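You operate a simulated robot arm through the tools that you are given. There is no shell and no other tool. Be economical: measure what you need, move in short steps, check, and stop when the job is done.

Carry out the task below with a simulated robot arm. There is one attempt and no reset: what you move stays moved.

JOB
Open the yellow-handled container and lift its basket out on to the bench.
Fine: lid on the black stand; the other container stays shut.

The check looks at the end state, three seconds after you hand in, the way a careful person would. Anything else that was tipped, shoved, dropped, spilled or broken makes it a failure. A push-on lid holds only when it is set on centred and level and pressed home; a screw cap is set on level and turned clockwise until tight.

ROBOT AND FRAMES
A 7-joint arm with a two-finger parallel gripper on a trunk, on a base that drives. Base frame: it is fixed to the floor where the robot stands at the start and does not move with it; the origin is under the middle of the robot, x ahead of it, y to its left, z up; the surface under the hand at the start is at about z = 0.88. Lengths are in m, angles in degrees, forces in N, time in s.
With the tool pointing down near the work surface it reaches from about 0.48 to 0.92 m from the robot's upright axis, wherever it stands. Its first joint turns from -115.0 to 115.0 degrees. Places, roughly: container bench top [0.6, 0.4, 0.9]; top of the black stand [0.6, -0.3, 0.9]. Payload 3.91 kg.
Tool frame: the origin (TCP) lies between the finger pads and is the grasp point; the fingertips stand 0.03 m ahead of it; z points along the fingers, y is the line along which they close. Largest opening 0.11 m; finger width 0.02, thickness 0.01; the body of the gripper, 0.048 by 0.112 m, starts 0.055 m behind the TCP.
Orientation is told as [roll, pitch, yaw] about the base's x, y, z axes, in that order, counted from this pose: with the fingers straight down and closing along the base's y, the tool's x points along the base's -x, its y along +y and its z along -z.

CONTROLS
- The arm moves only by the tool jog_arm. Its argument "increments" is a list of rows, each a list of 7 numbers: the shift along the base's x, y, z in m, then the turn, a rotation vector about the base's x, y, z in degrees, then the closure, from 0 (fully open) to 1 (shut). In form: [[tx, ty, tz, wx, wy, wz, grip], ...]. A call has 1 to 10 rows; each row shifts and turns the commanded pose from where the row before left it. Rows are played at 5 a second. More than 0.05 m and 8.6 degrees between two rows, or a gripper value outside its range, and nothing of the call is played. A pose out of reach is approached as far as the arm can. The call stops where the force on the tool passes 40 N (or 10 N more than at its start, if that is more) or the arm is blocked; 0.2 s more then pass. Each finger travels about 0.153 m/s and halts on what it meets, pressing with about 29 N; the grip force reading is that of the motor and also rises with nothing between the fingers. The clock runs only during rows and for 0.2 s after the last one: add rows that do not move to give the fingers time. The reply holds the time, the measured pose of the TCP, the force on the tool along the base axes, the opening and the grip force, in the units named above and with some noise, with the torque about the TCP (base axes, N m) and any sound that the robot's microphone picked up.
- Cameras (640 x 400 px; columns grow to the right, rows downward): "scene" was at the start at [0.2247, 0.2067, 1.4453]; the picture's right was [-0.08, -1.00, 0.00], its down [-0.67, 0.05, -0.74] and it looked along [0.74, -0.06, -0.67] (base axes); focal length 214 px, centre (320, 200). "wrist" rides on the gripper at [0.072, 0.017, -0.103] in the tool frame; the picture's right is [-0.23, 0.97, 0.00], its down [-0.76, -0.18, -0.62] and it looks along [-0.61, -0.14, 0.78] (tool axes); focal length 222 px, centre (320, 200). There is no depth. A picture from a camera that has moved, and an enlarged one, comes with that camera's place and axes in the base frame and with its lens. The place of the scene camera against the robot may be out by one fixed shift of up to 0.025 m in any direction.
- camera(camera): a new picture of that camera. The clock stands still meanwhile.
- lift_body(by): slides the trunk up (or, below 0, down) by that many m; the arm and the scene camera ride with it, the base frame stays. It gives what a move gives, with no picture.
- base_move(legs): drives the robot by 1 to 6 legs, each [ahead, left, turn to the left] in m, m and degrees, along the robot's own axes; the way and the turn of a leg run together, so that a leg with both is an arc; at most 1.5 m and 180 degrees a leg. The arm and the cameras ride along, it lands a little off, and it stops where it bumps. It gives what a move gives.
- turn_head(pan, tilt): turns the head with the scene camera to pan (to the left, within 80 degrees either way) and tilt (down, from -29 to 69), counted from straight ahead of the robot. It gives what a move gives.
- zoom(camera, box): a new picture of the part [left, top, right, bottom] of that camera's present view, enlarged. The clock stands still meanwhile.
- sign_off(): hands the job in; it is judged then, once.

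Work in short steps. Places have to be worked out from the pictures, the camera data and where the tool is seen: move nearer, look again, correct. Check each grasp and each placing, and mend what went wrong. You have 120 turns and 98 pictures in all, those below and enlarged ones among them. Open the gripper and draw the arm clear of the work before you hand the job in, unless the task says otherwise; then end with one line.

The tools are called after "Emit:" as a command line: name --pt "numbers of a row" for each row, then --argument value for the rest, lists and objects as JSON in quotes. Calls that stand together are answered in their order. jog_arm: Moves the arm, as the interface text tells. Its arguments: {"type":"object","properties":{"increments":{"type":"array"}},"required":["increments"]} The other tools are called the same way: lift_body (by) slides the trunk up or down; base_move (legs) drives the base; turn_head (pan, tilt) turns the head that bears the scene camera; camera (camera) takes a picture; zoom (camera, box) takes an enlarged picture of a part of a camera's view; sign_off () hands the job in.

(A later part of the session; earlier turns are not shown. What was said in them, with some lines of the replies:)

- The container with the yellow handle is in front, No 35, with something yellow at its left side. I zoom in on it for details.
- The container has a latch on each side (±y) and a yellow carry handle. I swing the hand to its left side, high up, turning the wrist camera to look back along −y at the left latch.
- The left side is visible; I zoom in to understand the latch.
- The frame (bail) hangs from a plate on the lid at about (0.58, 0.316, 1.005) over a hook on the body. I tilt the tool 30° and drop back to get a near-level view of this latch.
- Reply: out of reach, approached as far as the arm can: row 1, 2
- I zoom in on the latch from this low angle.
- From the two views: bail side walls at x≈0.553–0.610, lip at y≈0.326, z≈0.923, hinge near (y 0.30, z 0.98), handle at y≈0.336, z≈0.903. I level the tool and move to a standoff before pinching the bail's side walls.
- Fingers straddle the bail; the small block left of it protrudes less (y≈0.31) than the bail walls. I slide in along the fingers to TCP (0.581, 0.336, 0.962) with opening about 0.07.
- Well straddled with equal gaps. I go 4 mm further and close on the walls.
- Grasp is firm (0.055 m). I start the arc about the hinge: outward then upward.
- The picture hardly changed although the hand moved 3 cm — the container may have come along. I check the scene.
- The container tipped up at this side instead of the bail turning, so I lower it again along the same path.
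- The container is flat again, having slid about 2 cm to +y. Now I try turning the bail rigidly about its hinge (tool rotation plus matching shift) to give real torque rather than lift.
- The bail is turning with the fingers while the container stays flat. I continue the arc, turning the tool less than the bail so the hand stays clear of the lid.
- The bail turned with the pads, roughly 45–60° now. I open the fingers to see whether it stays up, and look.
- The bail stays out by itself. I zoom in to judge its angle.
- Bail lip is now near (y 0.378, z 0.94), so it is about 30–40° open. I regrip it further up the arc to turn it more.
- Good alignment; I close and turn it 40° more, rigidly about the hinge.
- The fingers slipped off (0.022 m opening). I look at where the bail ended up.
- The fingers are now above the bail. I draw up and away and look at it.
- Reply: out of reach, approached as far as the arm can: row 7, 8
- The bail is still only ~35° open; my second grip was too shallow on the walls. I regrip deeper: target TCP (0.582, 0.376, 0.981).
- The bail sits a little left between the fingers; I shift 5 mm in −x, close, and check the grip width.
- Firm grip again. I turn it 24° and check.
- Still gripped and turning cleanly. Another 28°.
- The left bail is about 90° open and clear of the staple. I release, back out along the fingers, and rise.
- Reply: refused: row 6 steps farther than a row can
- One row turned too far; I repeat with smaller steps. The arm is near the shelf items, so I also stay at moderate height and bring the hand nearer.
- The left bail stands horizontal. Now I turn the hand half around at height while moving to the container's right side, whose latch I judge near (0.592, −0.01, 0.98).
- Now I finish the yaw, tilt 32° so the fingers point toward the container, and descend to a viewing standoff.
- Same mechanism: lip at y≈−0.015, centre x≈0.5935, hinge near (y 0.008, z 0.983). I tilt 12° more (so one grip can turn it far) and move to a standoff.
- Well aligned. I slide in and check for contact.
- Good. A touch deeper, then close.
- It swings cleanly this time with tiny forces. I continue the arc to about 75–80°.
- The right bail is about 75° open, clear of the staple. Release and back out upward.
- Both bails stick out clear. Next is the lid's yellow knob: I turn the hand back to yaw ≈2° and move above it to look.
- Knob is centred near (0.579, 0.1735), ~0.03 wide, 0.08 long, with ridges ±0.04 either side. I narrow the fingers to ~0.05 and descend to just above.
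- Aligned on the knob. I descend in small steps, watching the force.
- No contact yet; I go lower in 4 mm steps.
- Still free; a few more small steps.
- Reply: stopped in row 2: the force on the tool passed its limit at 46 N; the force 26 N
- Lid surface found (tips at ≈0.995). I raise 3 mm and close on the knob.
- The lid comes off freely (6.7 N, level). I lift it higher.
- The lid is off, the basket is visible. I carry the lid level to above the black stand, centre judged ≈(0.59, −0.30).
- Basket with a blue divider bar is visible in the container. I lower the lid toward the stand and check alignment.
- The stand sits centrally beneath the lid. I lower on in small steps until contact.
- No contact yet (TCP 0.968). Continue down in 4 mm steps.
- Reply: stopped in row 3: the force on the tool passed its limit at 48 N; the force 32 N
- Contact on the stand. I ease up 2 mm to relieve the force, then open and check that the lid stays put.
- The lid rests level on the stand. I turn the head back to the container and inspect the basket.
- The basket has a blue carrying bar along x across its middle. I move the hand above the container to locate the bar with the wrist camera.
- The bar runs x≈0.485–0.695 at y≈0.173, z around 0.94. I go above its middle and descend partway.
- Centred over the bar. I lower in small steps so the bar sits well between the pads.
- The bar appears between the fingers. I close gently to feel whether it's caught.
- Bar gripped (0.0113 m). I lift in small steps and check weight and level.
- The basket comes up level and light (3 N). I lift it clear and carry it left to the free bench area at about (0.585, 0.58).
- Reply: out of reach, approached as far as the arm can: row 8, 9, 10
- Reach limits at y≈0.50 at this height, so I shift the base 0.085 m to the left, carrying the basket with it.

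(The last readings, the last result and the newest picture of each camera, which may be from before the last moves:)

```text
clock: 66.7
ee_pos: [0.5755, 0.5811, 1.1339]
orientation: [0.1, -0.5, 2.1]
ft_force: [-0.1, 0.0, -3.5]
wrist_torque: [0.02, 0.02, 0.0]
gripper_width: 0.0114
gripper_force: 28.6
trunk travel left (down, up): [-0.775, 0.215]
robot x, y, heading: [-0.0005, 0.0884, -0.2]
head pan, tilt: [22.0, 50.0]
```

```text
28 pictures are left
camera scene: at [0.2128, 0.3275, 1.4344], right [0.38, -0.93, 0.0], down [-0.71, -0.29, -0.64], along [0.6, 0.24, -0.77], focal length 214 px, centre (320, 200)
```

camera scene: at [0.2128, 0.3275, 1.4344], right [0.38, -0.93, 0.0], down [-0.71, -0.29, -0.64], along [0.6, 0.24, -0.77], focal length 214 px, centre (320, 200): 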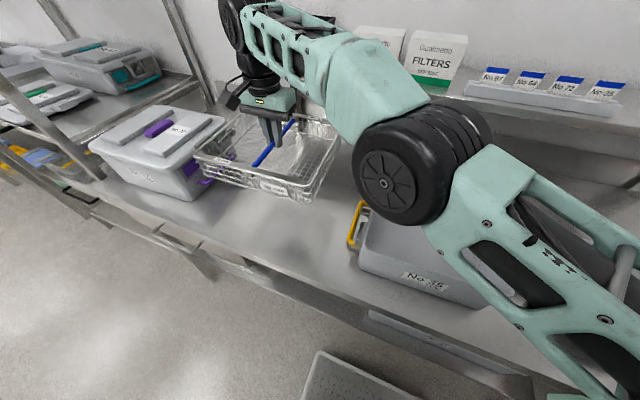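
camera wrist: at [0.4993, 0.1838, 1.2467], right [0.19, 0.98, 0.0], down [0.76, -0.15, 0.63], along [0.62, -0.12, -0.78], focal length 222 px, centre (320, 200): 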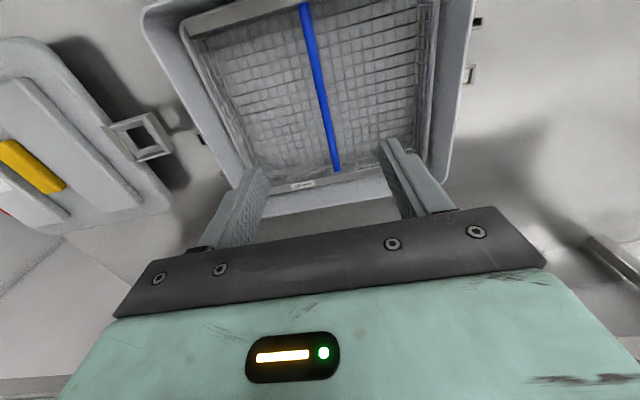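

The basket hovers over free bench (edges y≈0.44–0.74). I lower it.

Emit:
jog_arm --pt "0 0 -0.04 0 0 0 1" --pt "0 0 -0.04 0 0 0 1" --pt "0 0 -0.04 0 0 0 1" --pt "0 0 -0.03 0 0 0 1" --pt "0 0 -0.015 0 0 0 1"

Emit:
camera --camera "scene"

```text
clock: 67.9
ee_pos: [0.5753, 0.5815, 0.9689]
orientation: [0.2, -0.6, 2.1]
ft_force: [0.1, 0.0, -3.1]
wrist_torque: [0.02, 0.01, 0.01]
gripper_width: 0.0115
gripper_force: 28.8
trunk travel left (down, up): [-0.775, 0.215]
robot x, y, heading: [-0.0006, 0.0852, -0.1]
head pan, tilt: [22.0, 50.0]
```

```text
27 pictures are left
camera scene: at [0.2128, 0.3274, 1.4345], right [0.38, -0.93, 0.0], down [-0.71, -0.29, -0.64], along [0.6, 0.24, -0.77], focal length 214 px, centre (320, 200)
```

scene: 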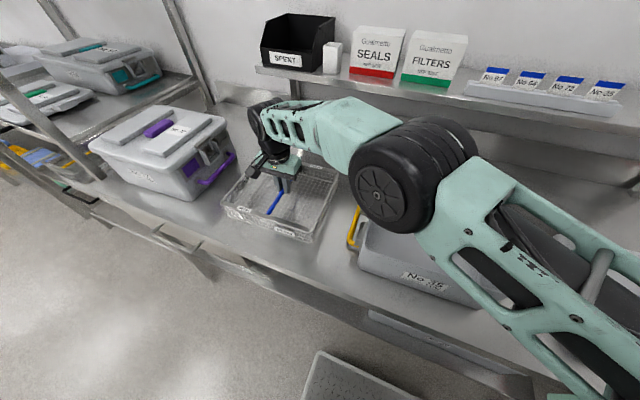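

It's well inside the bench, clear of both containers. Lower on to contact.

Emit:
jog_arm --pt "0 0 -0.006 0 0 0 1" --pt "0 0 -0.006 0 0 0 1" --pt "0 0 -0.005 0 0 0 1" --pt "0 0 -0.004 0 0 0 1"

```text
clock: 68.9
ee_pos: [0.5749, 0.5816, 0.9489]
orientation: [0.1, -0.5, 2.1]
ft_force: [0.0, 0.3, -2.9]
wrist_torque: [-0.01, -0.02, 0.02]
gripper_width: 0.0115
gripper_force: 28.8
trunk travel left (down, up): [-0.775, 0.215]
robot x, y, heading: [-0.0062, 0.083, 0.1]
head pan, tilt: [22.0, 50.0]
```

Not touching yet; more small steps.

Emit:
jog_arm --pt "0 0 -0.003 0 0 0 1" --pt "0 0 -0.003 0 0 0 1" --pt "0 0 -0.003 0 0 0 1" --pt "0 0 -0.003 0 0 0 1"

```text
clock: 69.9
ee_pos: [0.5748, 0.5825, 0.9407]
orientation: [0.4, -0.7, 2.1]
ft_force: [0.4, -2.6, 36.2]
wrist_torque: [-0.06, 0.01, 0.01]
gripper_width: 0.0117
gripper_force: 29.4
trunk travel left (down, up): [-0.775, 0.215]
robot x, y, heading: [0.0002, 0.0827, -0.0]
head pan, tilt: [22.0, 50.0]
```

Basket is on the bench. I ease up 2 mm, open the fingers, and rise straight up.

Emit:
jog_arm --pt "0 0 0.002 0 0 0 1" --pt "0 0 0 0 0 0 0.85" --pt "0 0 0 0 0 0 0.65" --pt "0 0 0 0 0 0 0.6" --pt "0 0 0.02 0 0 0 0.6" --pt "0 0 0.04 0 0 0 0.6" --pt "0 0 0.04 0 0 0 0.6" --pt "0 0 0.04 0 0 0 0.6" --pt "0 0 0.04 0 0 0 0.6"

Emit:
camera --camera "scene"

```text
clock: 71.9
ee_pos: [0.5761, 0.5828, 1.1182]
orientation: [0.0, -0.4, 2.1]
ft_force: [-0.5, 0.5, 0.4]
wrist_torque: [0.04, 0.03, -0.01]
gripper_width: 0.0439
gripper_force: 0.1
trunk travel left (down, up): [-0.775, 0.215]
robot x, y, heading: [-0.0001, 0.0867, 0.2]
head pan, tilt: [22.0, 50.0]
```

```text
26 pictures are left
camera scene: at [0.2129, 0.3276, 1.4344], right [0.38, -0.93, 0.0], down [-0.71, -0.29, -0.64], along [0.6, 0.24, -0.77], focal length 214 px, centre (320, 200)
```

scene: 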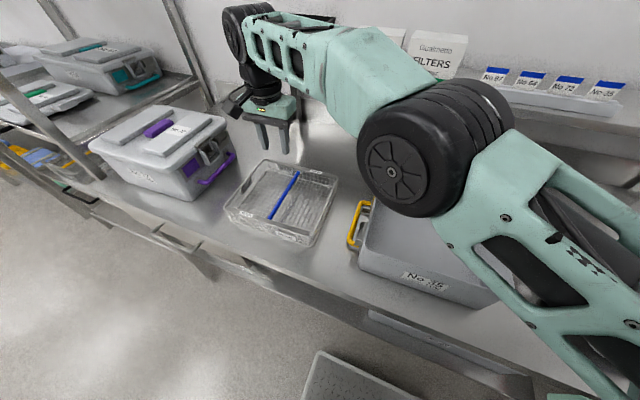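

Basket stands on the bench. I draw the arm up and toward the robot, open, then take a final look.

Emit:
jog_arm --pt "0 -0.01 0.04 0 0 0 0.3" --pt "-0.01 -0.03 0.03 0 0 0 0" --pt "-0.01 -0.045 0.02 0 0 0 0" --pt "-0.01 -0.045 0.02 0 0 0 0" --pt "-0.01 -0.045 0.01 0 0 0 0" --pt "-0.01 -0.045 0.01 0 0 0 0" --pt "-0.01 -0.045 0 0 0 0 0" --pt "-0.01 -0.045 0 0 0 0 0" --pt "-0.01 -0.045 0 0 0 0 0"

Emit:
turn_head --pan -2 --tilt 42

Emit:
camera --camera "scene"

```text
refused: row 3 steps farther than a row can; nothing moved
```

```text
clock: 72.7
ee_pos: [0.5756, 0.5824, 1.1169]
orientation: [0.1, -0.6, 2.0]
ft_force: [0.1, 0.2, 0.0]
wrist_torque: [-0.04, -0.05, -0.01]
gripper_width: 0.0439
gripper_force: 0.1
trunk travel left (down, up): [-0.775, 0.215]
robot x, y, heading: [0.0019, 0.0856, 0.1]
head pan, tilt: [-2.0, 42.0]
```

```text
25 pictures are left
camera scene: at [0.2249, 0.2958, 1.4457], right [-0.03, -1.0, 0.0], down [-0.67, 0.02, -0.74], along [0.74, -0.02, -0.67], focal length 214 px, centre (320, 200)
```

scene: 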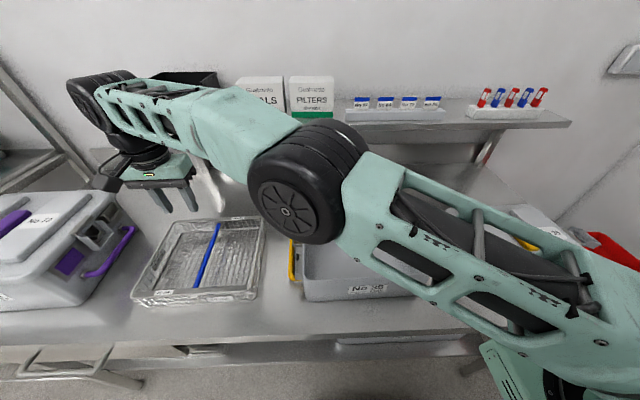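

A row was too long; I use shorter steps.

Emit:
jog_arm --pt "0 -0.01 0.03 0 0 0 0.3" --pt "-0.01 -0.03 0.03 0 0 0 0" --pt "-0.01 -0.04 0.02 0 0 0 0" --pt "-0.01 -0.04 0.02 0 0 0 0" --pt "-0.01 -0.045 0.01 0 0 0 0" --pt "-0.01 -0.045 0.01 0 0 0 0" --pt "-0.01 -0.045 0 0 0 0 0" --pt "-0.01 -0.045 0 0 0 0 0" --pt "-0.01 -0.045 0 0 0 0 0"

Emit:
camera --camera "scene"

```text
clock: 74.7
ee_pos: [0.4947, 0.2384, 1.2378]
orientation: [0.0, -0.5, 2.1]
ft_force: [-0.6, 0.4, 0.9]
wrist_torque: [-0.05, 0.01, -0.02]
gripper_width: 0.1098
gripper_force: 0.1
trunk travel left (down, up): [-0.775, 0.215]
robot x, y, heading: [-0.0016, 0.0855, 0.1]
head pan, tilt: [-2.0, 42.0]
```

```text
24 pictures are left
camera scene: at [0.2251, 0.2963, 1.4455], right [-0.03, -1.0, 0.0], down [-0.67, 0.02, -0.74], along [0.74, -0.03, -0.67], focal length 214 px, centre (320, 200)
```

scene: 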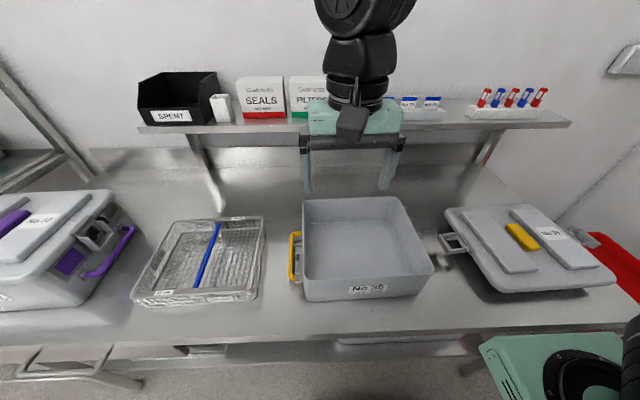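

The final picture shows the basket flat on the bench, the lid level on the black stand, the other container shut and the arm clear. I hand in.

Emit:
sign_off

```text
The job is handed in.
```

The yellow-handled container is open, its basket is out on the bench, the lid is on the black stand, and the other container is still shut; on my first try at the left latch the container tipped briefly and slid about 2 cm left before I set it down flat again.
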